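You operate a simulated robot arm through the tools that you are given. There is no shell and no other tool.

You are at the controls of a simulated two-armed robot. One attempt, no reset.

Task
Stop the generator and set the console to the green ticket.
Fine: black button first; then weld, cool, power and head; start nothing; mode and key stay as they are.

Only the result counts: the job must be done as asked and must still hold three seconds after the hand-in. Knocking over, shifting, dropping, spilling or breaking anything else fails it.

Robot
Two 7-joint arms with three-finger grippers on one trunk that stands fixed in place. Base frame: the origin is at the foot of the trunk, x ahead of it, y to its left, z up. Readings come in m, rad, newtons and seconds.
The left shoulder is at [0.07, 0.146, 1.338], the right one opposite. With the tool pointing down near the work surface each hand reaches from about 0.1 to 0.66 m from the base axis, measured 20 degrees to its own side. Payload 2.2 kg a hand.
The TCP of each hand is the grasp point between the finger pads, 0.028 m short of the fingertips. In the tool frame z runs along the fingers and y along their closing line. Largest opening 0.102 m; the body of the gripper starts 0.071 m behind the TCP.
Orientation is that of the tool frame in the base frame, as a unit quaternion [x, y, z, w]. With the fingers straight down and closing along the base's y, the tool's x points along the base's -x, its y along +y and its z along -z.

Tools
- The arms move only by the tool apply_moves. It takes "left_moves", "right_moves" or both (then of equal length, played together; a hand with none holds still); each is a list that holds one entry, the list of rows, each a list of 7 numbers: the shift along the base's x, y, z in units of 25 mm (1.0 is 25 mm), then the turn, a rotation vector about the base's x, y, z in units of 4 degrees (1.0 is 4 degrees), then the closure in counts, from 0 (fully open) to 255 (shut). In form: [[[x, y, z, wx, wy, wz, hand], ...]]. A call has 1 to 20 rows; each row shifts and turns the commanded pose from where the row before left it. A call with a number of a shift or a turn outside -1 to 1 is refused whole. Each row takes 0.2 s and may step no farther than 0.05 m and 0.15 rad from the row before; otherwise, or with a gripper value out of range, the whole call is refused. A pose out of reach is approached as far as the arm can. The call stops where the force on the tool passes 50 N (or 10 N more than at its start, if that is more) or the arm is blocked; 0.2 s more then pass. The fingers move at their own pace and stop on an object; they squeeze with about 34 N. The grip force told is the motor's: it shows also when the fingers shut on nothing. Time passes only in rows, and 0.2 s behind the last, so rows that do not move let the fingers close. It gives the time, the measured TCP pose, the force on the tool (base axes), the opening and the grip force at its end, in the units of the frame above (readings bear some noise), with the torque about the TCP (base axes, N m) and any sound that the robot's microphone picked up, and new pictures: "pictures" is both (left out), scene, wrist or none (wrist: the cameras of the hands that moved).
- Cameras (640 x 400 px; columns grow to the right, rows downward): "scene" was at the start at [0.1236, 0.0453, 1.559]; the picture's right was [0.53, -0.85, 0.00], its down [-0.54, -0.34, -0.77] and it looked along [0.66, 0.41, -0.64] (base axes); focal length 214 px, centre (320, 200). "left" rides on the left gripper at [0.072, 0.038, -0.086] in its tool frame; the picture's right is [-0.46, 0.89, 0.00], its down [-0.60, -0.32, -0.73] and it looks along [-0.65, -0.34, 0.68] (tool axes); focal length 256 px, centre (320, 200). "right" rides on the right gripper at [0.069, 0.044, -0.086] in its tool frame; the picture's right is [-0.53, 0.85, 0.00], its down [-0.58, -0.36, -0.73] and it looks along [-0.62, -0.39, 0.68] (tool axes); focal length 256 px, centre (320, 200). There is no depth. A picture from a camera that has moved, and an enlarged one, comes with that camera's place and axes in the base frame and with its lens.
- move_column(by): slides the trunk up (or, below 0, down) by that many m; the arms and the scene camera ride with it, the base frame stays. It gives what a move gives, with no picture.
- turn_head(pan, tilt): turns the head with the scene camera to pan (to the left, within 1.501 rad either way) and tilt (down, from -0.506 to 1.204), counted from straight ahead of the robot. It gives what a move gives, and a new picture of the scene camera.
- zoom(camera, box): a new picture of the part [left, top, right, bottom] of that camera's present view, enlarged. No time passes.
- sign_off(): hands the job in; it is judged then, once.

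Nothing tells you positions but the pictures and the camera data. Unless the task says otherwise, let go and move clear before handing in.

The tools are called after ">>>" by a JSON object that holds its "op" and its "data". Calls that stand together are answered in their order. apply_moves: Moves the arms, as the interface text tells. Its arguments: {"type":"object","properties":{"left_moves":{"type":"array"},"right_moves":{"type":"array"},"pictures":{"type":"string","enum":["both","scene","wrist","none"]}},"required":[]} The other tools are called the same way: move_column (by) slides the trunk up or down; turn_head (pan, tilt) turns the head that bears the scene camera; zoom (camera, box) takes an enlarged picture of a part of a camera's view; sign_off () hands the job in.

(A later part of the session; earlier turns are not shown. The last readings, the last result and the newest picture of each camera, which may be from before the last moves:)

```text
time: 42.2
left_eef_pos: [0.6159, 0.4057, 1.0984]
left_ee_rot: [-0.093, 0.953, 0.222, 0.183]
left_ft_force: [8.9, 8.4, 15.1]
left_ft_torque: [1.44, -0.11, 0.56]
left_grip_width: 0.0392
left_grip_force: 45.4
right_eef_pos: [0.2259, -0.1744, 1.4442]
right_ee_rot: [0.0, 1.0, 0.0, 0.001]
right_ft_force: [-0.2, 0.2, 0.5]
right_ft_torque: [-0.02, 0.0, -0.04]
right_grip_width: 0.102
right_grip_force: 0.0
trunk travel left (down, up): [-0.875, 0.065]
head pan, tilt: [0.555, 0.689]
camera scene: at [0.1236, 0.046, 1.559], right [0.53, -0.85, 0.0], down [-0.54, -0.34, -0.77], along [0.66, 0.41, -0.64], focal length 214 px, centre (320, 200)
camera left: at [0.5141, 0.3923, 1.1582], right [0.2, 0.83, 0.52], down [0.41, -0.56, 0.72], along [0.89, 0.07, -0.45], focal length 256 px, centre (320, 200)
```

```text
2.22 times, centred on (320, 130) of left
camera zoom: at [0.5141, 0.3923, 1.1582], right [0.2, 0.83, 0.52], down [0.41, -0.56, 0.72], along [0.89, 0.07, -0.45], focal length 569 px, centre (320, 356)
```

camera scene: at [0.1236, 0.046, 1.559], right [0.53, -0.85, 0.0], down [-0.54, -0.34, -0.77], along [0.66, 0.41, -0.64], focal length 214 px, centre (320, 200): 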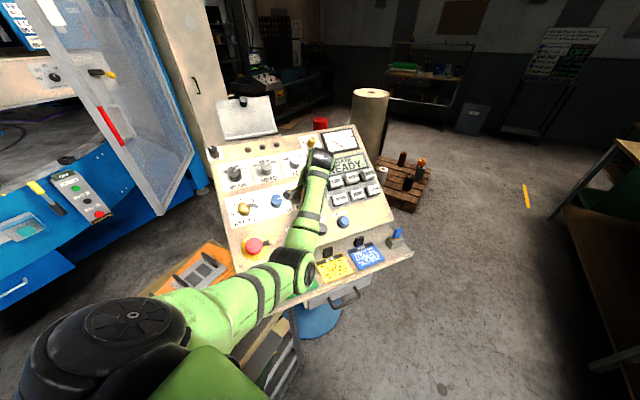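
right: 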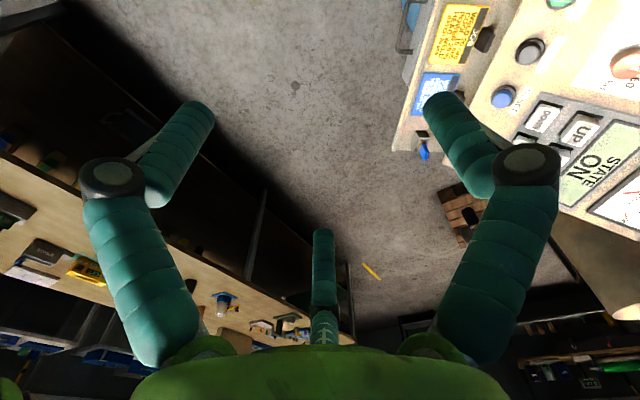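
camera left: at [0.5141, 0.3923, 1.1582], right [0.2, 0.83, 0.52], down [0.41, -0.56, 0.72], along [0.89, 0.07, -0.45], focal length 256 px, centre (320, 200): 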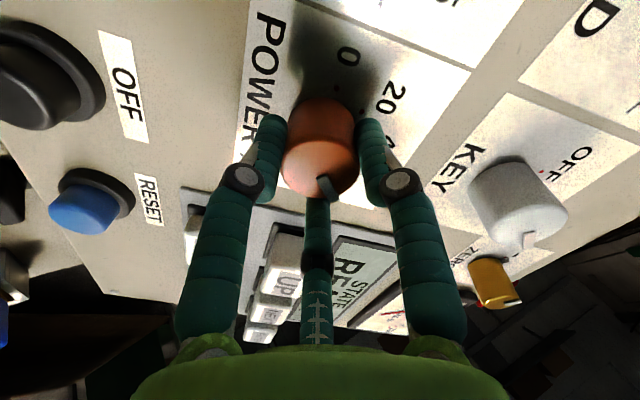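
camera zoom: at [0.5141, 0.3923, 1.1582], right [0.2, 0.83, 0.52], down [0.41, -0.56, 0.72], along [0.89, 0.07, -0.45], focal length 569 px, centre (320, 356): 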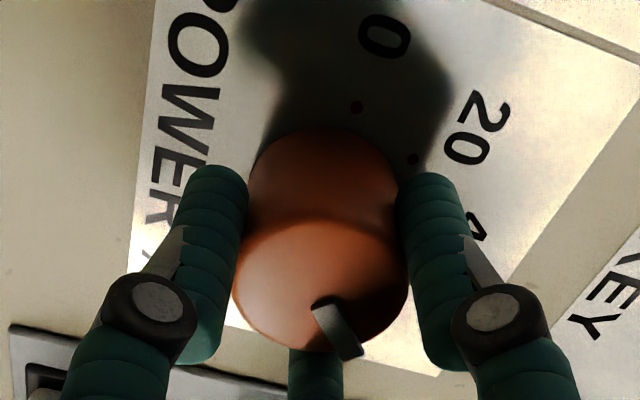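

POWER turned with the hand. I'll open only partway (to stay clear of the keypad), back off along the normal and check the pointer.

>>> {"op": "apply_moves", "data": {"left_moves": [[[0, 0, 0, 0, 0, 0, 150], [0, 0, 0, 0, 0, 0, 100], [0, 0, 0, 0, 0, 0, 100], [-0.12, -0.18, 0.335, 0, 0, 0, 100], [-0.12, -0.18, 0.335, 0, 0, 0, 100], [-0.24, -0.366, 0.67, 0, 0, 0, 100], [-0.24, -0.366, 0.67, 0, 0, 0, 0], [-0.24, -0.366, 0.67, 0, 0, 0, 0]]]}}

>>> {"op": "zoom", "data": {"camera": "left", "box": [220, 0, 420, 160]}}

>>> {"op": "zoom", "data": {"camera": "scene", "box": [200, 110, 400, 260]}}

```text
time: 44.0
left_eef_pos: [0.5914, 0.365, 1.1643]
left_ee_rot: [-0.093, 0.955, 0.218, 0.18]
left_ft_force: [-0.2, -0.3, -0.7]
left_ft_torque: [-0.01, 0.0, -0.01]
left_grip_width: 0.1018
left_grip_force: 0.0
right_eef_pos: [0.2257, -0.1761, 1.445]
right_ee_rot: [0.0, 1.0, 0.002, 0.0]
right_ft_force: [-0.3, -0.4, 0.0]
right_ft_torque: [-0.03, 0.03, -0.03]
right_grip_width: 0.102
right_grip_force: 0.0
trunk travel left (down, up): [-0.875, 0.065]
head pan, tilt: [0.555, 0.689]
camera scene: at [0.1233, 0.0448, 1.559], right [0.53, -0.85, 0.0], down [-0.54, -0.34, -0.77], along [0.66, 0.41, -0.64], focal length 214 px, centre (320, 200)
camera left: at [0.4895, 0.3526, 1.2239], right [0.2, 0.83, 0.52], down [0.41, -0.55, 0.72], along [0.89, 0.07, -0.45], focal length 256 px, centre (320, 200)
```

scene: 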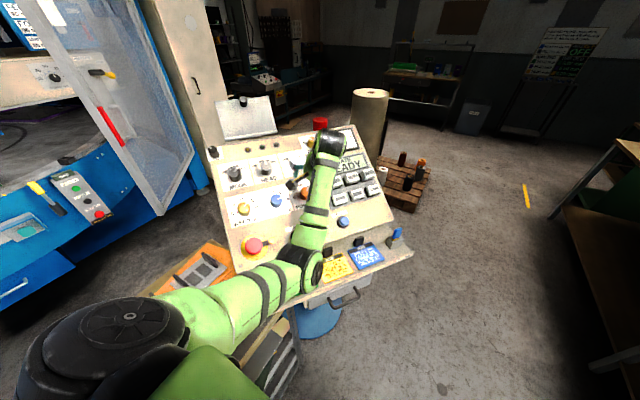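
left: 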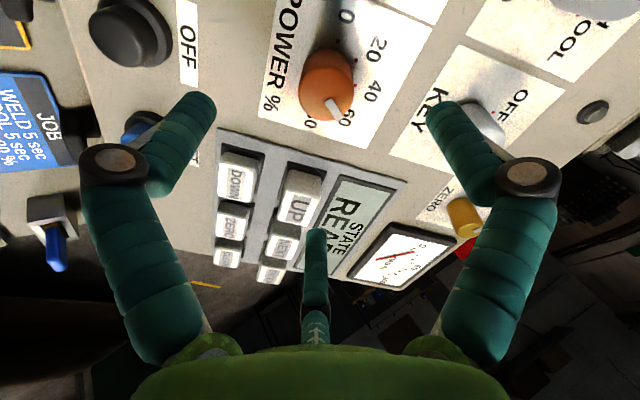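

```text
2.50 times, centred on (320, 80) of left
camera zoom: at [0.4895, 0.3526, 1.2239], right [0.2, 0.83, 0.52], down [0.41, -0.55, 0.72], along [0.89, 0.07, -0.45], focal length 640 px, centre (320, 500)
```

zoom: 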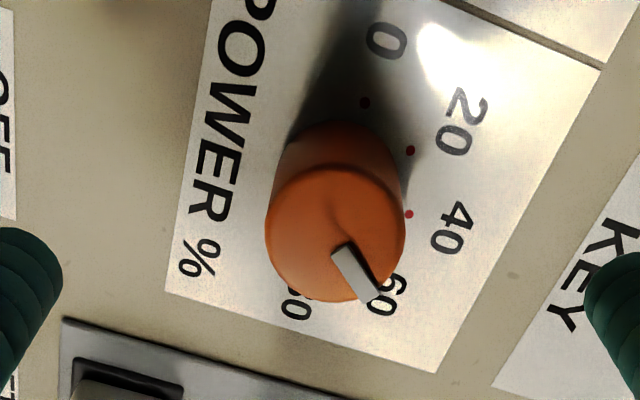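

```text
2.67 times, centred on (300, 185) of scene
camera zoom: at [0.1233, 0.0448, 1.559], right [0.53, -0.85, 0.0], down [-0.54, -0.34, -0.77], along [0.66, 0.41, -0.64], focal length 572 px, centre (373, 240)
```

zoom: 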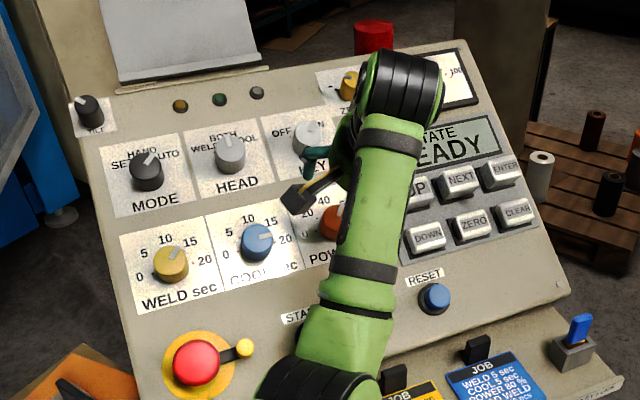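

POWER appears near 60; I'll zoom tighter to measure its angle exactly.

>>> {"op": "zoom", "data": {"camera": "left", "box": [290, 40, 370, 130]}}

>>> {"op": "zoom", "data": {"camera": "scene", "box": [225, 180, 305, 230]}}

```text
4.44 times, centred on (330, 85) of left
camera zoom: at [0.4895, 0.3526, 1.2239], right [0.2, 0.83, 0.52], down [0.41, -0.55, 0.72], along [0.89, 0.07, -0.45], focal length 1138 px, centre (276, 711)
```

zoom: 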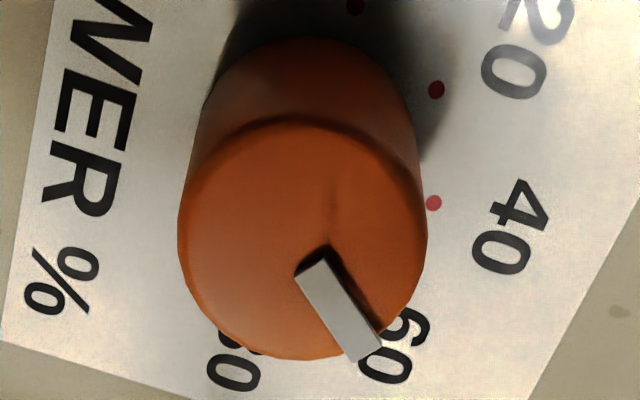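

```text
8.00 times, centred on (265, 205) of scene
camera zoom: at [0.1233, 0.0448, 1.559], right [0.53, -0.85, 0.0], down [-0.54, -0.34, -0.77], along [0.66, 0.41, -0.64], focal length 1716 px, centre (760, 160)
```

zoom: 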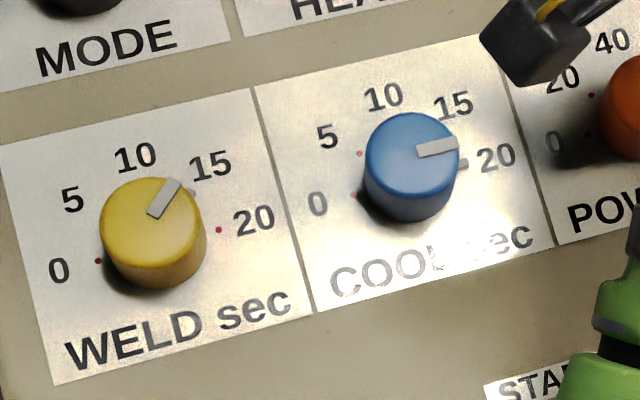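

Measured against the panel axes, POWER seems to be only about 36–40° round (≈56–58 %) while WELD is at 45–46°. I'll step the hand left over COOL, well above it, to see POWER's base mark clearly in both cameras.

>>> {"op": "apply_moves", "data": {"left_moves": [[[-0.7, 0.536, 0, 0, 0, 0, 0], [-0.7, 0.536, 0, 0, 0, 0, 0], [-0.7, 0.536, 0, 0, 0, 0, 0], [-0.7, 0.536, 0, 0, 0, 0, 0], [-0.7, 0.536, 0, 0, 0, 0, 0]]]}}

>>> {"op": "zoom", "data": {"camera": "left", "box": [230, 130, 330, 230]}}

>>> {"op": "zoom", "data": {"camera": "scene", "box": [265, 165, 345, 215]}}

>>> {"op": "zoom", "data": {"camera": "left", "box": [280, 20, 380, 130]}}

```text
time: 45.2
left_eef_pos: [0.5031, 0.4353, 1.1636]
left_ee_rot: [-0.093, 0.954, 0.219, 0.181]
left_ft_force: [1.0, 0.0, -0.6]
left_ft_torque: [0.02, -0.04, -0.01]
left_grip_width: 0.1022
left_grip_force: 0.2
right_eef_pos: [0.2247, -0.1744, 1.4451]
right_ee_rot: [0.0, 1.0, 0.002, 0.0]
right_ft_force: [0.0, -0.3, 0.0]
right_ft_torque: [0.0, 0.01, -0.01]
right_grip_width: 0.1019
right_grip_force: 0.1
trunk travel left (down, up): [-0.875, 0.065]
head pan, tilt: [0.555, 0.689]
camera scene: at [0.1228, 0.0457, 1.5591], right [0.53, -0.85, 0.0], down [-0.54, -0.34, -0.77], along [0.66, 0.41, -0.64], focal length 214 px, centre (320, 200)
camera left: at [0.4015, 0.4222, 1.2238], right [0.2, 0.83, 0.52], down [0.41, -0.55, 0.72], along [0.89, 0.07, -0.45], focal length 256 px, centre (320, 200)
```

scene: 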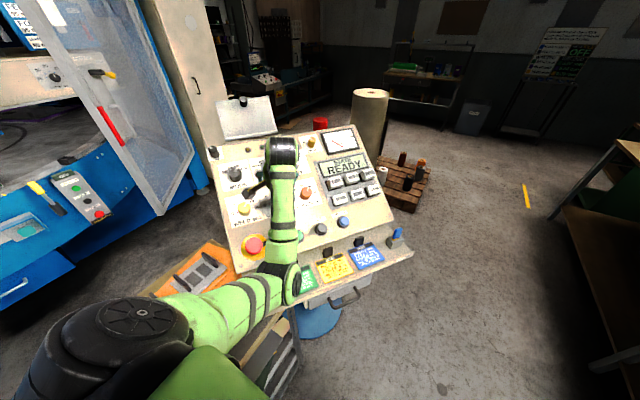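
left: 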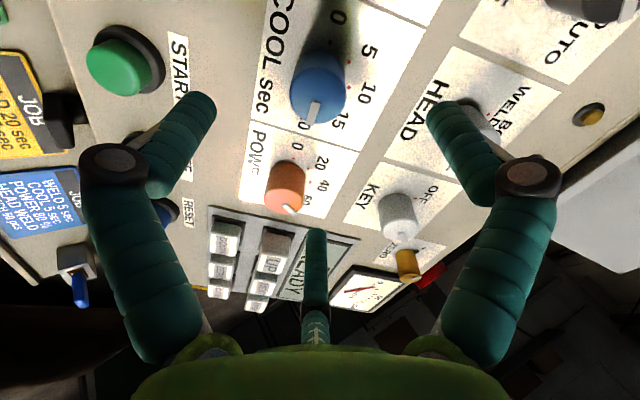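

```text
4.00 times, centred on (280, 180) of left
camera zoom: at [0.4015, 0.4222, 1.2238], right [0.2, 0.83, 0.52], down [0.41, -0.55, 0.72], along [0.89, 0.07, -0.45], focal length 1024 px, centre (480, 280)
```

zoom: 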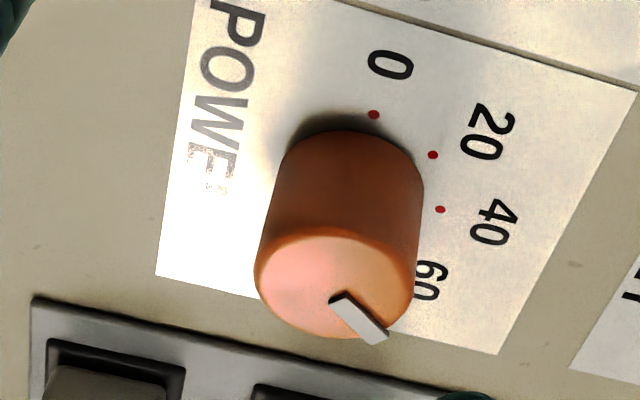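

```text
8.00 times, centred on (305, 190) of scene
camera zoom: at [0.1228, 0.0457, 1.5591], right [0.53, -0.85, 0.0], down [-0.54, -0.34, -0.77], along [0.66, 0.41, -0.64], focal length 1716 px, centre (440, 280)
```

zoom: 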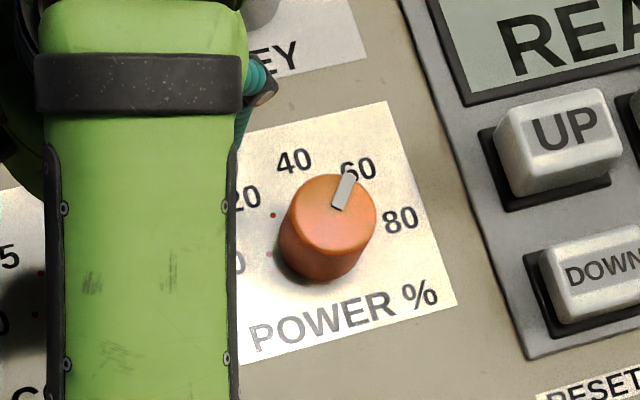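

```text
3.64 times, centred on (330, 75) of left
camera zoom: at [0.4015, 0.4222, 1.2238], right [0.2, 0.83, 0.52], down [0.41, -0.55, 0.72], along [0.89, 0.07, -0.45], focal length 931 px, centre (284, 654)
```

zoom: 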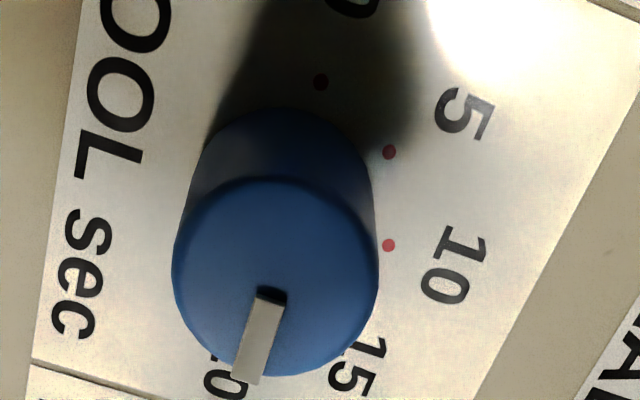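

Both cameras agree POWER stopped at about 38° (≈57 %), so it slipped a little because the hand sat about 3 mm low on it. I'll go back over POWER with the fingers half open, 3 mm higher on the panel, and check before gripping.

>>> {"op": "apply_moves", "data": {"left_moves": [[[0.755, -0.428, -0.106, 0, 0, 0, 90], [0.755, -0.428, -0.106, 0, 0, 0, 90], [0.755, -0.428, -0.106, 0, 0, 0, 90], [0.755, -0.428, -0.106, 0, 0, 0, 90], [0.755, -0.428, -0.106, 0, 0, 0, 90], [0.199, 0.259, -0.503, 0, 0, 0, 90], [0.199, 0.259, -0.503, 0, 0, 0, 90]]]}}

>>> {"op": "zoom", "data": {"camera": "left", "box": [220, 20, 420, 180]}}

```text
time: 46.8
left_eef_pos: [0.6071, 0.3955, 1.1251]
left_ee_rot: [-0.093, 0.954, 0.219, 0.181]
left_ft_force: [1.0, -0.4, 0.5]
left_ft_torque: [-0.01, -0.01, 0.04]
left_grip_width: 0.0659
left_grip_force: 0.0
right_eef_pos: [0.2257, -0.1742, 1.4443]
right_ee_rot: [0.0, 1.0, 0.001, 0.0]
right_ft_force: [0.5, 0.3, -0.4]
right_ft_torque: [-0.01, 0.0, 0.01]
right_grip_width: 0.1021
right_grip_force: 0.1
trunk travel left (down, up): [-0.875, 0.065]
head pan, tilt: [0.555, 0.689]
camera scene: at [0.1239, 0.0462, 1.559], right [0.53, -0.85, 0.0], down [-0.54, -0.34, -0.77], along [0.66, 0.41, -0.64], focal length 214 px, centre (320, 200)
camera left: at [0.5063, 0.3817, 1.1848], right [0.2, 0.83, 0.52], down [0.41, -0.55, 0.72], along [0.89, 0.07, -0.45], focal length 256 px, centre (320, 200)
```

scene: 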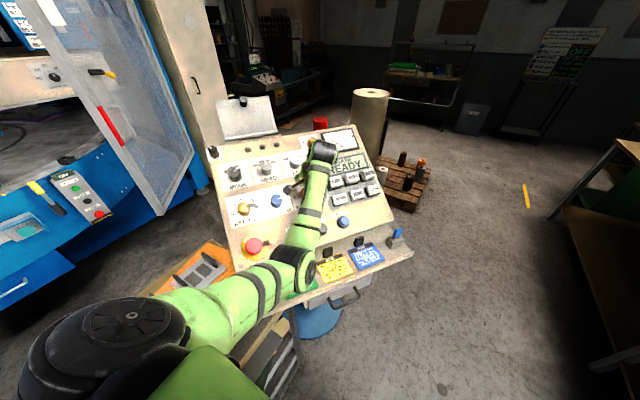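
left: 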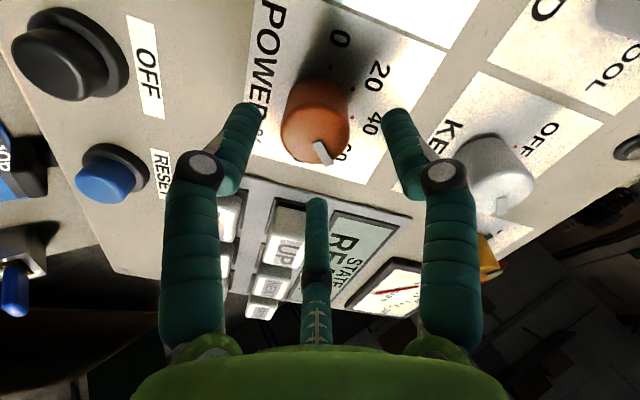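

```text
2.50 times, centred on (320, 100) of left
camera zoom: at [0.5063, 0.3817, 1.1848], right [0.2, 0.83, 0.52], down [0.41, -0.55, 0.72], along [0.89, 0.07, -0.45], focal length 640 px, centre (320, 450)
```

zoom: 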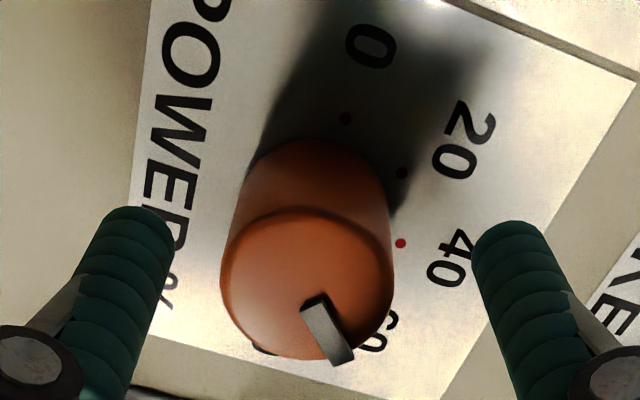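

The hand is within 2 mm of POWER's axis. I'll descend the last 30 mm and close.

>>> {"op": "apply_moves", "data": {"left_moves": [[[0.184, 0.24, -0.52, 0, 0, 0, 90], [0.184, 0.24, -0.52, 0, 0, 0, 90], [0, 0, 0, 0, 0, 0, 90], [0, 0, 0, 0, 0, 0, 150], [0, 0, 0, 0, 0, 0, 255], [0, 0, 0, 0, 0, 0, 255]]]}}

>>> {"op": "zoom", "data": {"camera": "left", "box": [190, 40, 450, 220]}}

```text
time: 48.2
left_eef_pos: [0.6176, 0.4052, 1.0991]
left_ee_rot: [-0.093, 0.954, 0.219, 0.182]
left_ft_force: [-1.4, -0.2, -0.9]
left_ft_torque: [0.74, -0.33, 0.1]
left_grip_width: 0.0415
left_grip_force: 45.1
right_eef_pos: [0.2245, -0.1765, 1.4437]
right_ee_rot: [0.0, 1.0, 0.001, 0.001]
right_ft_force: [0.2, 0.7, -0.6]
right_ft_torque: [-0.01, 0.0, 0.0]
right_grip_width: 0.102
right_grip_force: 0.1
trunk travel left (down, up): [-0.875, 0.065]
head pan, tilt: [0.555, 0.689]
camera scene: at [0.1233, 0.0451, 1.559], right [0.53, -0.85, 0.0], down [-0.54, -0.34, -0.77], along [0.66, 0.41, -0.64], focal length 214 px, centre (320, 200)
camera left: at [0.5166, 0.392, 1.159], right [0.2, 0.83, 0.52], down [0.41, -0.55, 0.72], along [0.89, 0.07, -0.45], focal length 256 px, centre (320, 200)
```

scene: 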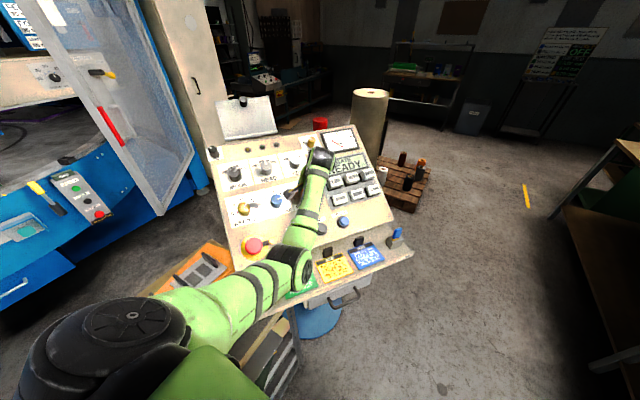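
left: 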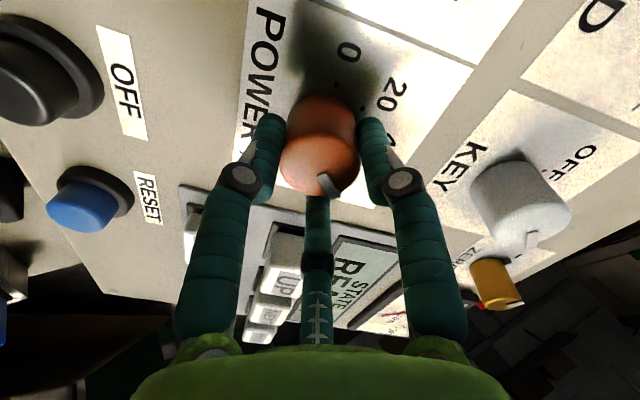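

```text
2.22 times, centred on (320, 130) of left
camera zoom: at [0.5166, 0.392, 1.159], right [0.2, 0.83, 0.52], down [0.41, -0.55, 0.72], along [0.89, 0.07, -0.45], focal length 569 px, centre (320, 356)
```

zoom: 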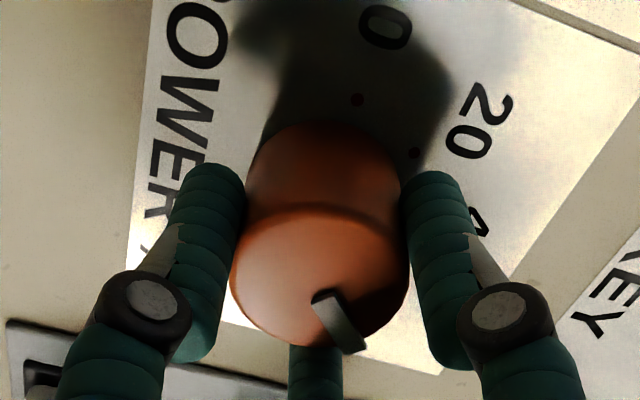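

The fingers have closed on POWER. I'll zoom tightly on the pointer to measure its angle relative to the hand before turning.

>>> {"op": "zoom", "data": {"camera": "left", "box": [290, 130, 370, 210]}}

>>> {"op": "zoom", "data": {"camera": "scene", "box": [270, 160, 350, 210]}}

```text
5.00 times, centred on (330, 170) of left
camera zoom: at [0.5166, 0.392, 1.159], right [0.2, 0.83, 0.52], down [0.41, -0.55, 0.72], along [0.89, 0.07, -0.45], focal length 1280 px, centre (270, 350)
```

zoom: 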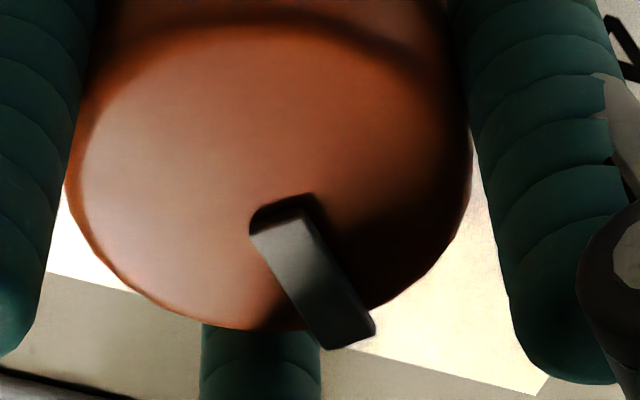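

```text
8.00 times, centred on (310, 185) of scene
camera zoom: at [0.1233, 0.0451, 1.559], right [0.53, -0.85, 0.0], down [-0.54, -0.34, -0.77], along [0.66, 0.41, -0.64], focal length 1716 px, centre (400, 320)
```

zoom: 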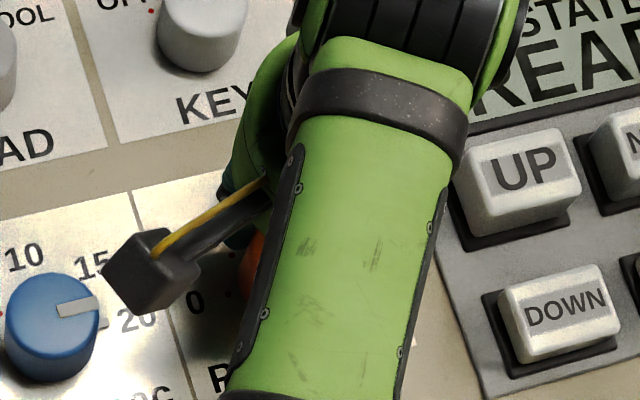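

In the grip the pointer reads about 44–45°, though it read about 38° when free, so something shifts on closing or releasing. I'll release without turning and re-measure from the same stand-off.

>>> {"op": "apply_moves", "data": {"left_moves": [[[0, 0, 0, 0, 0, 0, 200], [0, 0, 0, 0, 0, 0, 170], [0, 0, 0, 0, 0, 0, 140], [0, 0, 0, 0, 0, 0, 100]]], "pictures": "wrist"}}

>>> {"op": "zoom", "data": {"camera": "left", "box": [290, 130, 370, 210]}}

```text
time: 49.2
left_eef_pos: [0.618, 0.4054, 1.0978]
left_ee_rot: [-0.093, 0.954, 0.219, 0.181]
left_ft_force: [0.6, -0.7, -0.3]
left_ft_torque: [-0.01, -0.01, 0.0]
left_grip_width: 0.062
left_grip_force: 0.0
right_eef_pos: [0.2243, -0.175, 1.4438]
right_ee_rot: [0.0, 1.0, 0.002, 0.0]
right_ft_force: [0.1, 0.1, -0.1]
right_ft_torque: [-0.01, 0.0, 0.02]
right_grip_width: 0.1017
right_grip_force: 0.1
trunk travel left (down, up): [-0.875, 0.065]
head pan, tilt: [0.555, 0.689]
camera left: at [0.5169, 0.3919, 1.159], right [0.2, 0.83, 0.52], down [0.41, -0.55, 0.72], along [0.89, 0.07, -0.45], focal length 256 px, centre (320, 200)
```

left: 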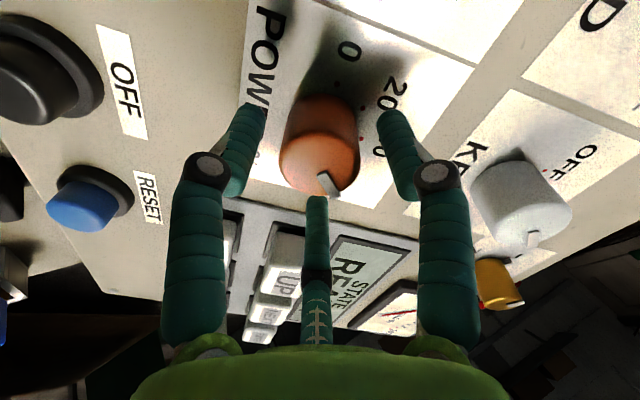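

```text
5.00 times, centred on (330, 170) of left
camera zoom: at [0.5169, 0.3919, 1.159], right [0.2, 0.83, 0.52], down [0.41, -0.55, 0.72], along [0.89, 0.07, -0.45], focal length 1280 px, centre (270, 350)
```

zoom: 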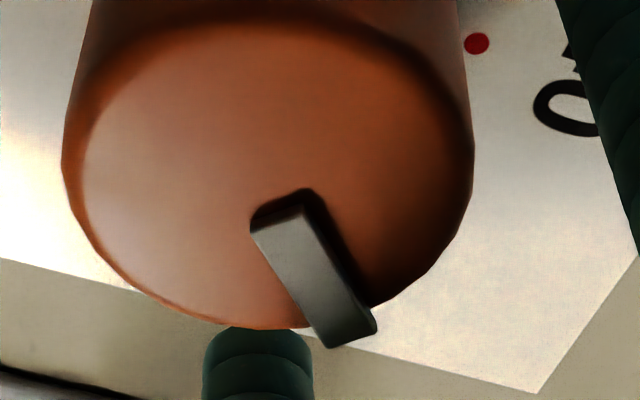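

The pointer did not move on release. I'll retreat to the earlier stand-off and measure again from the same place as before.

>>> {"op": "apply_moves", "data": {"left_moves": [[[-0.12, -0.18, 0.335, 0, 0, 0, 100], [-0.12, -0.18, 0.335, 0, 0, 0, 100], [-0.24, -0.366, 0.67, 0, 0, 0, 100], [-0.24, -0.366, 0.67, 0, 0, 0, 0], [-0.24, -0.366, 0.67, 0, 0, 0, 0]]], "pictures": "wrist"}}

>>> {"op": "zoom", "data": {"camera": "left", "box": [290, 40, 370, 130]}}

```text
time: 50.4
left_eef_pos: [0.5935, 0.3709, 1.1676]
left_ee_rot: [-0.093, 0.954, 0.219, 0.181]
left_ft_force: [-0.4, -0.6, 0.7]
left_ft_torque: [0.01, 0.0, -0.02]
left_grip_width: 0.1019
left_grip_force: 0.0
right_eef_pos: [0.2248, -0.1763, 1.445]
right_ee_rot: [0.0, 1.0, 0.001, 0.001]
right_ft_force: [0.4, -0.3, -0.4]
right_ft_torque: [0.0, -0.03, 0.0]
right_grip_width: 0.1021
right_grip_force: 0.1
trunk travel left (down, up): [-0.875, 0.065]
head pan, tilt: [0.555, 0.689]
camera left: at [0.4917, 0.3573, 1.2267], right [0.2, 0.83, 0.52], down [0.41, -0.55, 0.72], along [0.89, 0.07, -0.45], focal length 256 px, centre (320, 200)
```

left: 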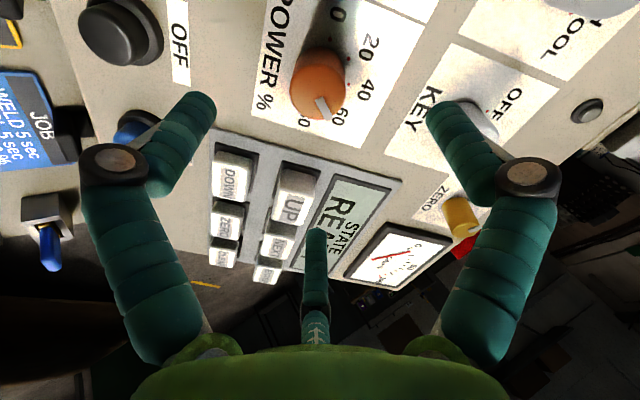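

```text
4.44 times, centred on (330, 85) of left
camera zoom: at [0.4917, 0.3573, 1.2267], right [0.2, 0.83, 0.52], down [0.41, -0.55, 0.72], along [0.89, 0.07, -0.45], focal length 1138 px, centre (276, 711)
```

zoom: 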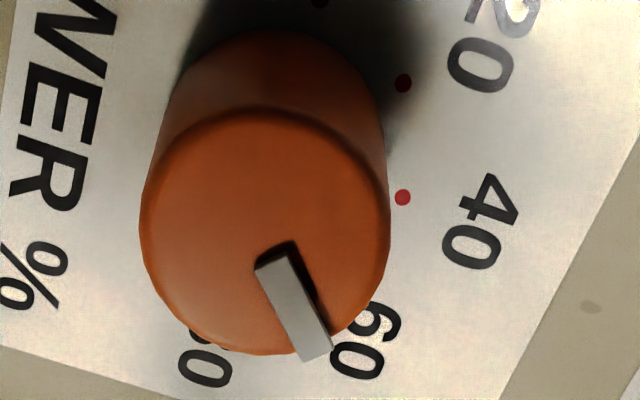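

POWER now measures about 44° (≈60 %), so the re-grip corrected it. HEAD's knob top triangulates to about [0.595, 0.565, 1.161]; I'll go to a stand-off over it while turning the hand back 45°.

>>> {"op": "apply_moves", "data": {"left_moves": [[[-0.074, 0.672, 0.174, -0.3985, -0.5174, 0.9165, 50], [-0.074, 0.672, 0.174, -0.3985, -0.5174, 0.9165, 50], [-0.074, 0.672, 0.174, -0.3985, -0.5174, 0.9165, 50], [-0.074, 0.672, 0.174, -0.3985, -0.5174, 0.9165, 50], [-0.074, 0.672, 0.174, -0.3985, -0.5174, 0.9165, 50], [-0.074, 0.672, 0.174, -0.3985, -0.5174, 0.9165, 50], [-0.074, 0.672, 0.174, -0.3985, -0.5174, 0.9165, 50], [-0.074, 0.672, 0.174, -0.3985, -0.5174, 0.9165, 50], [-0.074, 0.672, 0.174, -0.3985, -0.5174, 0.9165, 50], [-0.074, 0.672, 0.174, -0.3985, -0.5174, 0.9165, 50]]]}}

>>> {"op": "zoom", "data": {"camera": "left", "box": [220, 40, 420, 200]}}

>>> {"op": "zoom", "data": {"camera": "scene", "box": [200, 100, 400, 260]}}

>>> {"op": "zoom", "data": {"camera": "scene", "box": [265, 165, 345, 215]}}

```text
time: 52.6
left_eef_pos: [0.5738, 0.5391, 1.2125]
left_ee_rot: [-0.447, 0.85, 0.113, 0.254]
left_ft_force: [-0.2, -0.2, 0.6]
left_ft_torque: [0.0, 0.01, -0.01]
left_grip_width: 0.0823
left_grip_force: 0.1
right_eef_pos: [0.2253, -0.1747, 1.445]
right_ee_rot: [0.0, 1.0, 0.001, 0.001]
right_ft_force: [0.6, 0.2, 0.1]
right_ft_torque: [-0.01, 0.0, 0.03]
right_grip_width: 0.1021
right_grip_force: 0.1
trunk travel left (down, up): [-0.875, 0.065]
head pan, tilt: [0.555, 0.689]
camera scene: at [0.1233, 0.0462, 1.559], right [0.53, -0.85, 0.0], down [-0.54, -0.34, -0.77], along [0.66, 0.41, -0.64], focal length 214 px, centre (320, 200)
camera left: at [0.4827, 0.4726, 1.245], right [-0.51, 0.84, 0.22], down [0.3, -0.06, 0.95], along [0.81, 0.55, -0.22], focal length 256 px, centre (320, 200)
```

scene: 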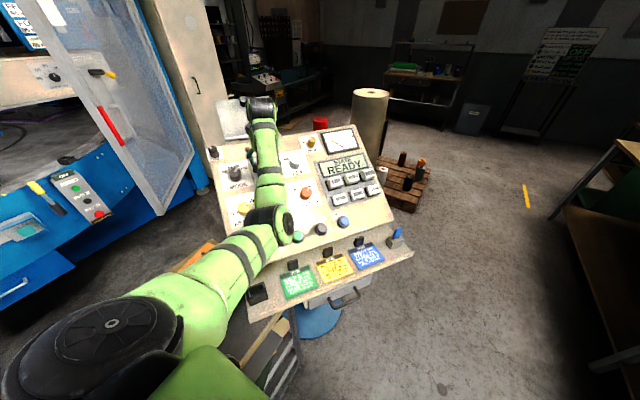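
left: 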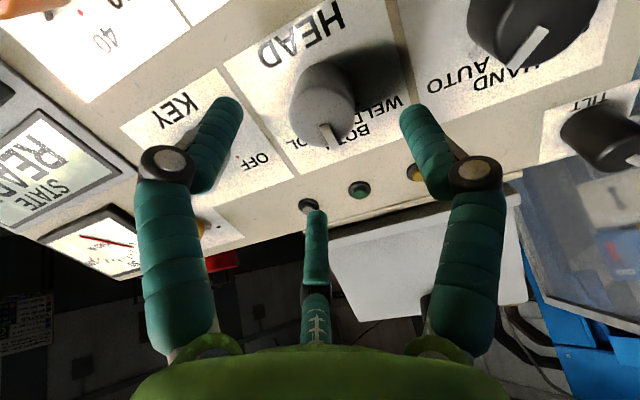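

```text
2.50 times, centred on (320, 120) of left
camera zoom: at [0.4827, 0.4726, 1.245], right [-0.51, 0.84, 0.22], down [0.3, -0.06, 0.95], along [0.81, 0.55, -0.22], focal length 640 px, centre (320, 400)
```

zoom: 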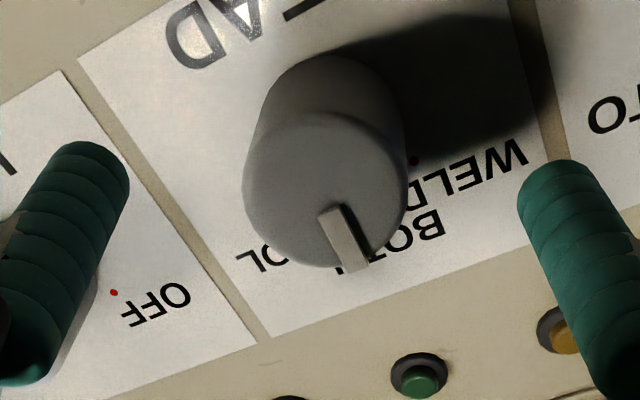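

```text
2.50 times, centred on (300, 180) of scene
camera zoom: at [0.1233, 0.0462, 1.559], right [0.53, -0.85, 0.0], down [-0.54, -0.34, -0.77], along [0.66, 0.41, -0.64], focal length 536 px, centre (370, 250)
```

zoom: 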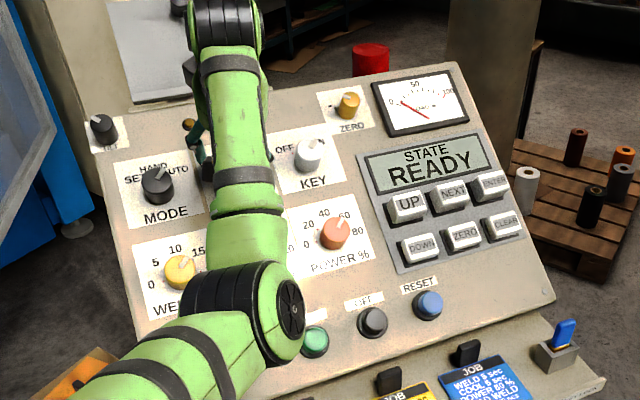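

```text
8.00 times, centred on (305, 190) of scene
camera zoom: at [0.1233, 0.0462, 1.559], right [0.53, -0.85, 0.0], down [-0.54, -0.34, -0.77], along [0.66, 0.41, -0.64], focal length 1716 px, centre (440, 280)
```

zoom: 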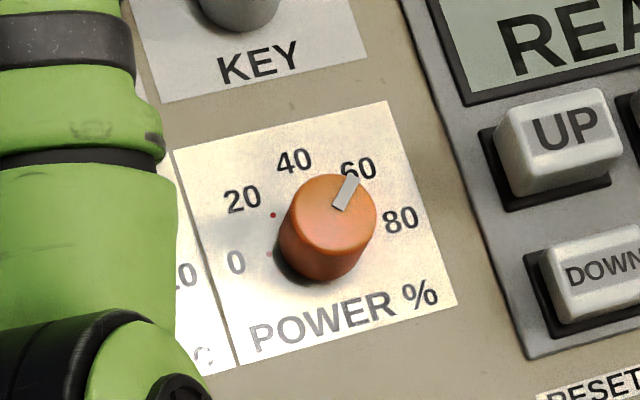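

HEAD's pointer is at BOTH, with WELD at −45° and so COOL at +45°; the hand is within 2 mm of its axis. POWER in the scene view now matches WELD's angle. I'll descend 50 mm and close on HEAD.

>>> {"op": "apply_moves", "data": {"left_moves": [[[0.171, 0.196, -0.428, 0, 0, 0, 50], [0.171, 0.196, -0.428, 0, 0, 0, 50], [0.171, 0.196, -0.428, 0, 0, 0, 50], [0.171, 0.196, -0.428, 0, 0, 0, 50], [0, 0, 0, 0, 0, 0, 50], [0, 0, 0, 0, 0, 0, 130], [0, 0, 0, 0, 0, 0, 200], [0, 0, 0, 0, 0, 0, 255], [0, 0, 0, 0, 0, 0, 255]]]}}

>>> {"op": "zoom", "data": {"camera": "left", "box": [190, 40, 450, 220]}}

```text
time: 54.6
left_eef_pos: [0.5892, 0.5596, 1.169]
left_ee_rot: [-0.449, 0.849, 0.115, 0.253]
left_ft_force: [-12.6, 5.8, -2.9]
left_ft_torque: [1.17, 0.81, 0.92]
left_grip_width: 0.0411
left_grip_force: 45.0
right_eef_pos: [0.2221, -0.1735, 1.4453]
right_ee_rot: [0.0, 1.0, 0.001, 0.001]
right_ft_force: [0.1, -0.3, 0.2]
right_ft_torque: [-0.04, 0.0, 0.02]
right_grip_width: 0.102
right_grip_force: 0.0
trunk travel left (down, up): [-0.875, 0.065]
head pan, tilt: [0.555, 0.689]
camera scene: at [0.12, 0.0476, 1.5592], right [0.53, -0.85, 0.0], down [-0.54, -0.34, -0.77], along [0.66, 0.41, -0.64], focal length 214 px, centre (320, 200)
camera left: at [0.497, 0.4935, 1.2032], right [-0.51, 0.83, 0.22], down [0.3, -0.06, 0.95], along [0.81, 0.55, -0.22], focal length 256 px, centre (320, 200)
```

scene: 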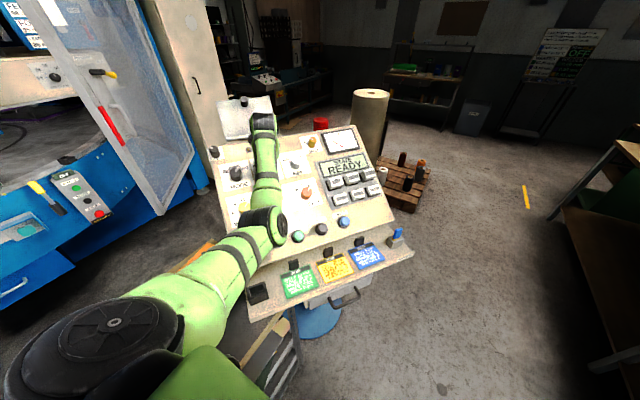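
left: 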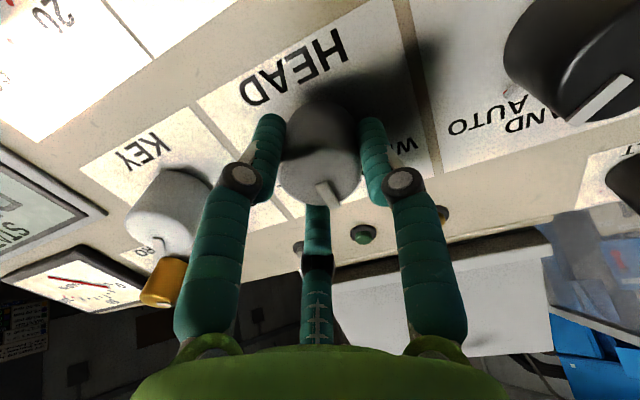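

```text
2.22 times, centred on (320, 130) of left
camera zoom: at [0.497, 0.4935, 1.2032], right [-0.51, 0.83, 0.22], down [0.3, -0.06, 0.95], along [0.81, 0.55, -0.22], focal length 569 px, centre (320, 356)
```

zoom: 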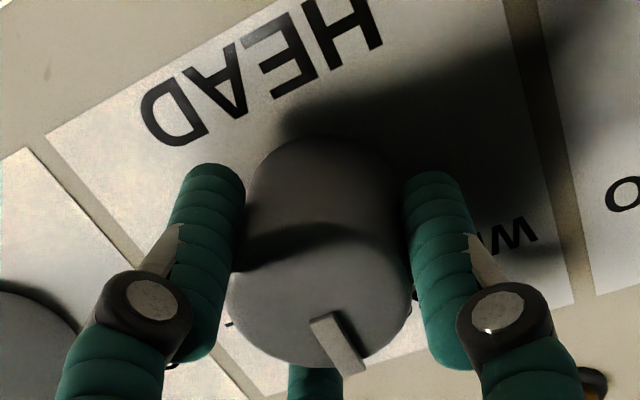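

HEAD is gripped (41 mm). I'll turn it 45° clockwise to COOL.

>>> {"op": "apply_moves", "data": {"left_moves": [[[0, 0, 0, 0.372, 0.48, -0.945, 255], [0, 0, 0, 0.372, 0.48, -0.945, 255], [0, 0, 0, 0.372, 0.48, -0.945, 255], [0, 0, 0, 0.372, 0.48, -0.945, 255], [0, 0, 0, 0.372, 0.48, -0.945, 255], [0, 0, 0, 0.372, 0.48, -0.945, 255], [0, 0, 0, 0.372, 0.48, -0.945, 255], [0, 0, 0, 0.372, 0.48, -0.945, 255], [0, 0, 0, 0.372, 0.48, -0.945, 255], [0, 0, 0, 0.372, 0.48, -0.945, 255]]]}}

>>> {"op": "zoom", "data": {"camera": "left", "box": [190, 40, 450, 220]}}

```text
time: 56.8
left_eef_pos: [0.5894, 0.5585, 1.1706]
left_ee_rot: [-0.09, 0.956, 0.206, 0.19]
left_ft_force: [-10.8, 4.3, 1.1]
left_ft_torque: [1.16, 0.48, 1.27]
left_grip_width: 0.0405
left_grip_force: 44.7
right_eef_pos: [0.2216, -0.1754, 1.4459]
right_ee_rot: [0.0, 1.0, 0.002, 0.002]
right_ft_force: [0.7, 0.4, -0.2]
right_ft_torque: [0.01, -0.03, -0.03]
right_grip_width: 0.1019
right_grip_force: 0.0
trunk travel left (down, up): [-0.875, 0.065]
head pan, tilt: [0.555, 0.689]
camera scene: at [0.1194, 0.0464, 1.5593], right [0.53, -0.85, 0.0], down [-0.54, -0.34, -0.77], along [0.66, 0.41, -0.63], focal length 214 px, centre (320, 200)
camera left: at [0.4862, 0.5489, 1.2275], right [0.2, 0.84, 0.5], down [0.39, -0.54, 0.74], along [0.9, 0.05, -0.44], focal length 256 px, centre (320, 200)
```

scene: 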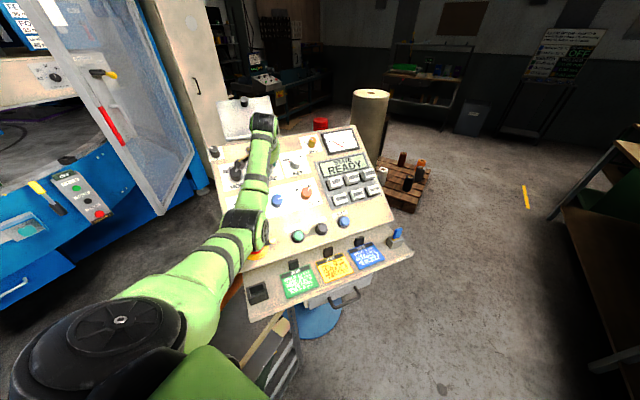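
left: 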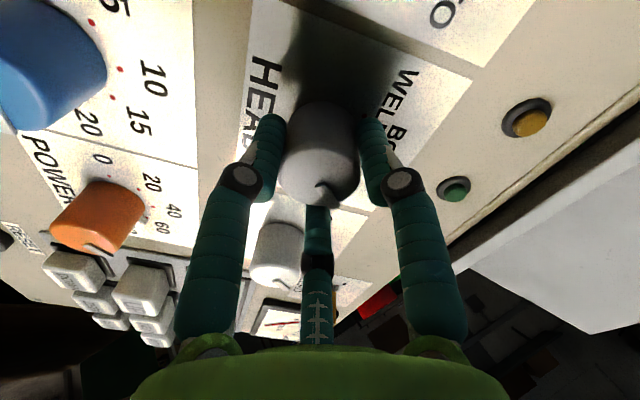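

```text
2.22 times, centred on (320, 130) of left
camera zoom: at [0.4862, 0.5489, 1.2275], right [0.2, 0.84, 0.5], down [0.39, -0.54, 0.74], along [0.9, 0.05, -0.44], focal length 569 px, centre (320, 356)
```

zoom: 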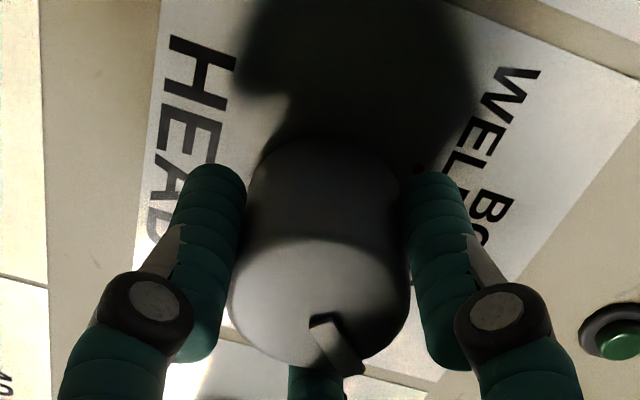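

HEAD turned with the hand. I'll release gently, partway open, and back off to check.

>>> {"op": "apply_moves", "data": {"left_moves": [[[0, 0, 0, 0, 0, 0, 200], [0, 0, 0, 0, 0, 0, 160], [0, 0, 0, 0, 0, 0, 120], [0, 0, 0, 0, 0, 0, 80], [-0.13, -0.17, 0.335, 0, 0, 0, 80], [-0.13, -0.17, 0.335, 0, 0, 0, 80], [-0.265, -0.34, 0.67, 0, 0, 0, 80], [-0.265, -0.34, 0.67, 0, 0, 0, 80], [-0.265, -0.34, 0.67, 0, 0, 0, 0]]]}}

>>> {"op": "zoom", "data": {"camera": "left", "box": [270, 30, 390, 140]}}

>>> {"op": "zoom", "data": {"camera": "left", "box": [40, 0, 260, 260]}}

>>> {"op": "zoom", "data": {"camera": "scene", "box": [200, 120, 400, 260]}}

```text
time: 58.8
left_eef_pos: [0.5656, 0.524, 1.2361]
left_ee_rot: [-0.088, 0.956, 0.204, 0.189]
left_ft_force: [0.6, -0.3, 0.0]
left_ft_torque: [0.02, 0.02, -0.04]
left_grip_width: 0.1017
left_grip_force: 0.0
right_eef_pos: [0.225, -0.1757, 1.4444]
right_ee_rot: [0.0, 1.0, 0.002, 0.003]
right_ft_force: [0.0, 0.1, -0.2]
right_ft_torque: [0.03, -0.03, 0.0]
right_grip_width: 0.1019
right_grip_force: 0.1
trunk travel left (down, up): [-0.875, 0.065]
head pan, tilt: [0.555, 0.689]
camera scene: at [0.1236, 0.0446, 1.559], right [0.53, -0.85, 0.0], down [-0.54, -0.34, -0.77], along [0.66, 0.41, -0.64], focal length 214 px, centre (320, 200)
camera left: at [0.4634, 0.5135, 1.2936], right [0.21, 0.84, 0.5], down [0.39, -0.54, 0.74], along [0.9, 0.04, -0.44], focal length 256 px, centre (320, 200)
```

scene: 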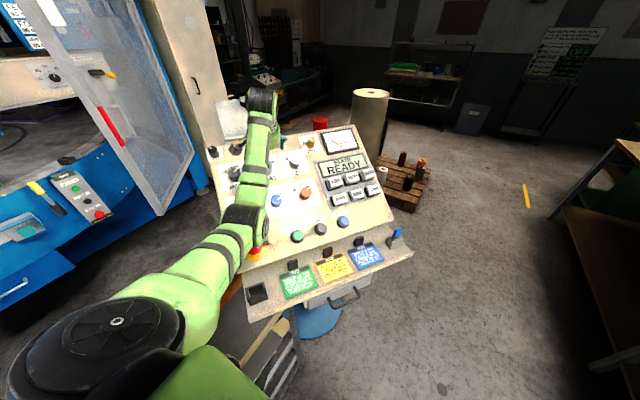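
left: 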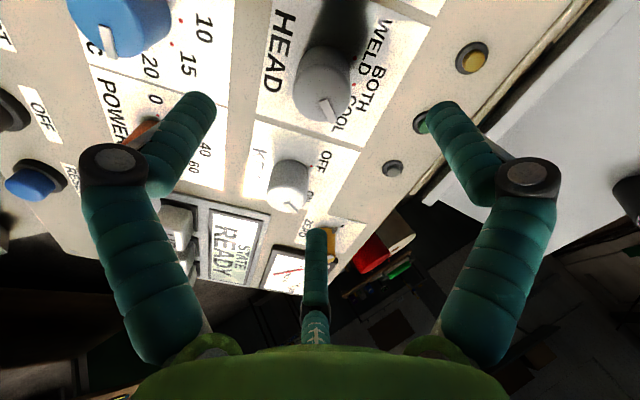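

```text
3.64 times, centred on (330, 85) of left
camera zoom: at [0.4634, 0.5135, 1.2936], right [0.21, 0.84, 0.5], down [0.39, -0.54, 0.74], along [0.9, 0.04, -0.44], focal length 931 px, centre (284, 618)
```

zoom: 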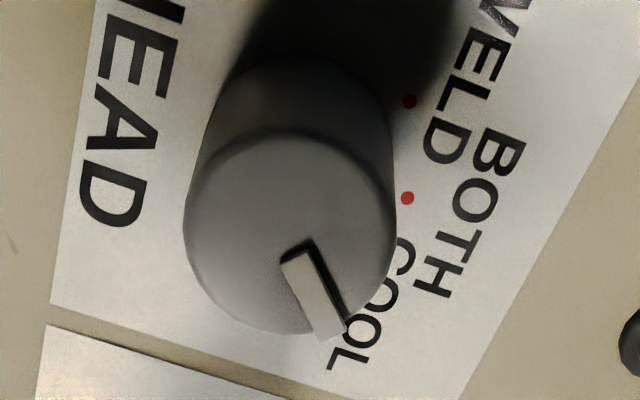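

```text
1.54 times, centred on (150, 130) of left
camera zoom: at [0.4634, 0.5135, 1.2936], right [0.21, 0.84, 0.5], down [0.39, -0.54, 0.74], along [0.9, 0.04, -0.44], focal length 394 px, centre (582, 308)
```

zoom: 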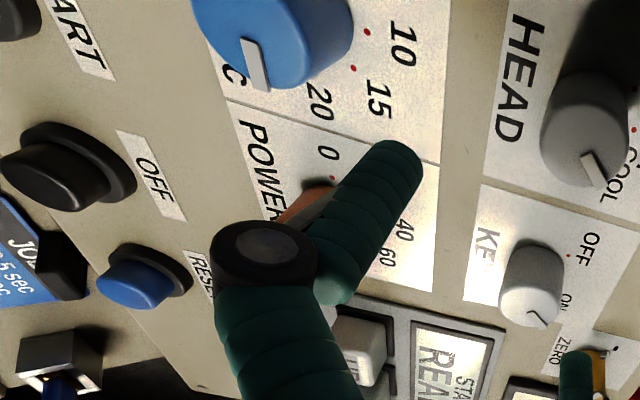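

```text
2.86 times, centred on (300, 190) of scene
camera zoom: at [0.1236, 0.0446, 1.559], right [0.53, -0.85, 0.0], down [-0.54, -0.34, -0.77], along [0.66, 0.41, -0.64], focal length 613 px, centre (377, 229)
```

zoom: 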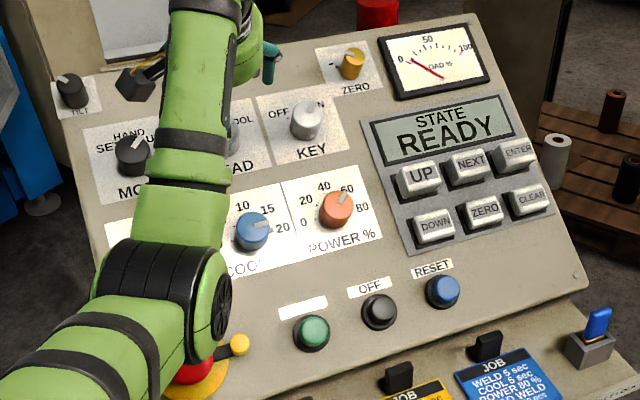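

HEAD's pointer is now on COOL. I'll withdraw the left hand up and back, clear of the panel, for a final check of every dial.

>>> {"op": "apply_moves", "data": {"left_moves": [[[-0.265, -0.34, 0.67, 0, 0, 0, 0], [-0.265, -0.34, 0.67, 0, 0, 0, 0], [-0.265, -0.34, 0.67, 0, 0, 0, 0], [-0.265, -0.34, 0.67, 0, 0, 0, 0], [-0.265, -0.34, 0.67, 0, 0, 0, 0], [-0.265, -0.34, 0.67, 0, 0, 0, 0]]]}}

>>> {"op": "zoom", "data": {"camera": "left", "box": [120, 0, 420, 220]}}

```text
time: 60.2
left_eef_pos: [0.5264, 0.4707, 1.3381]
left_ee_rot: [-0.089, 0.956, 0.205, 0.189]
left_ft_force: [0.0, -1.4, -0.2]
left_ft_torque: [0.0, 0.02, 0.0]
left_grip_width: 0.1019
left_grip_force: 0.0
right_eef_pos: [0.2254, -0.1776, 1.4437]
right_ee_rot: [0.0, 1.0, 0.003, 0.001]
right_ft_force: [0.6, -0.4, 0.3]
right_ft_torque: [0.04, 0.02, -0.01]
right_grip_width: 0.1023
right_grip_force: 0.0
trunk travel left (down, up): [-0.875, 0.065]
head pan, tilt: [0.555, 0.689]
camera scene: at [0.1233, 0.0438, 1.559], right [0.53, -0.85, 0.0], down [-0.54, -0.33, -0.77], along [0.66, 0.41, -0.64], focal length 214 px, centre (320, 200)
camera left: at [0.4235, 0.4615, 1.3948], right [0.21, 0.84, 0.5], down [0.39, -0.54, 0.74], along [0.9, 0.04, -0.44], focal length 256 px, centre (320, 200)
```

scene: 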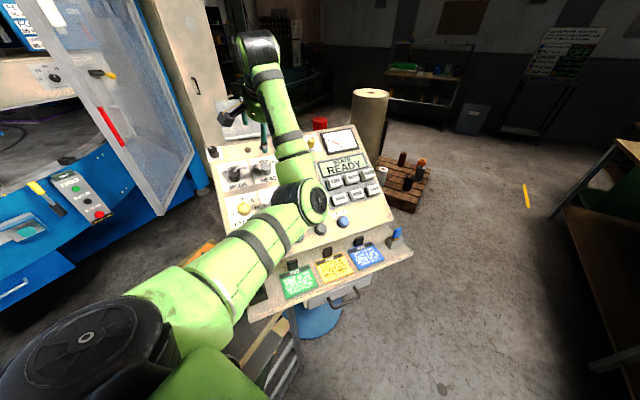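
left: 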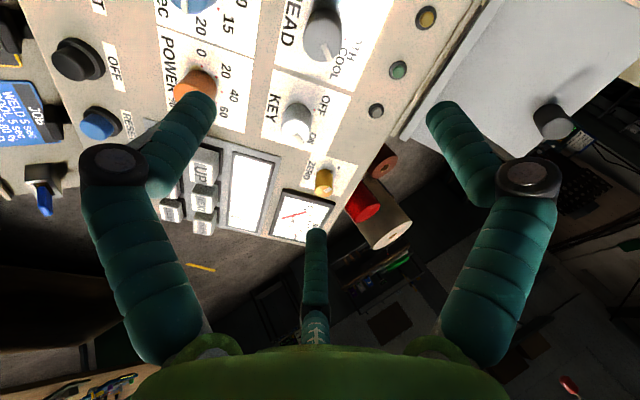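

```text
1.82 times, centred on (270, 110) of left
camera zoom: at [0.4235, 0.4615, 1.3948], right [0.21, 0.84, 0.5], down [0.39, -0.54, 0.74], along [0.9, 0.04, -0.44], focal length 465 px, centre (411, 364)
```

zoom: 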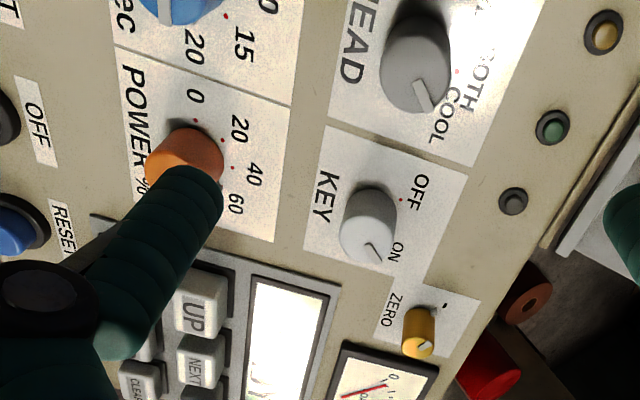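

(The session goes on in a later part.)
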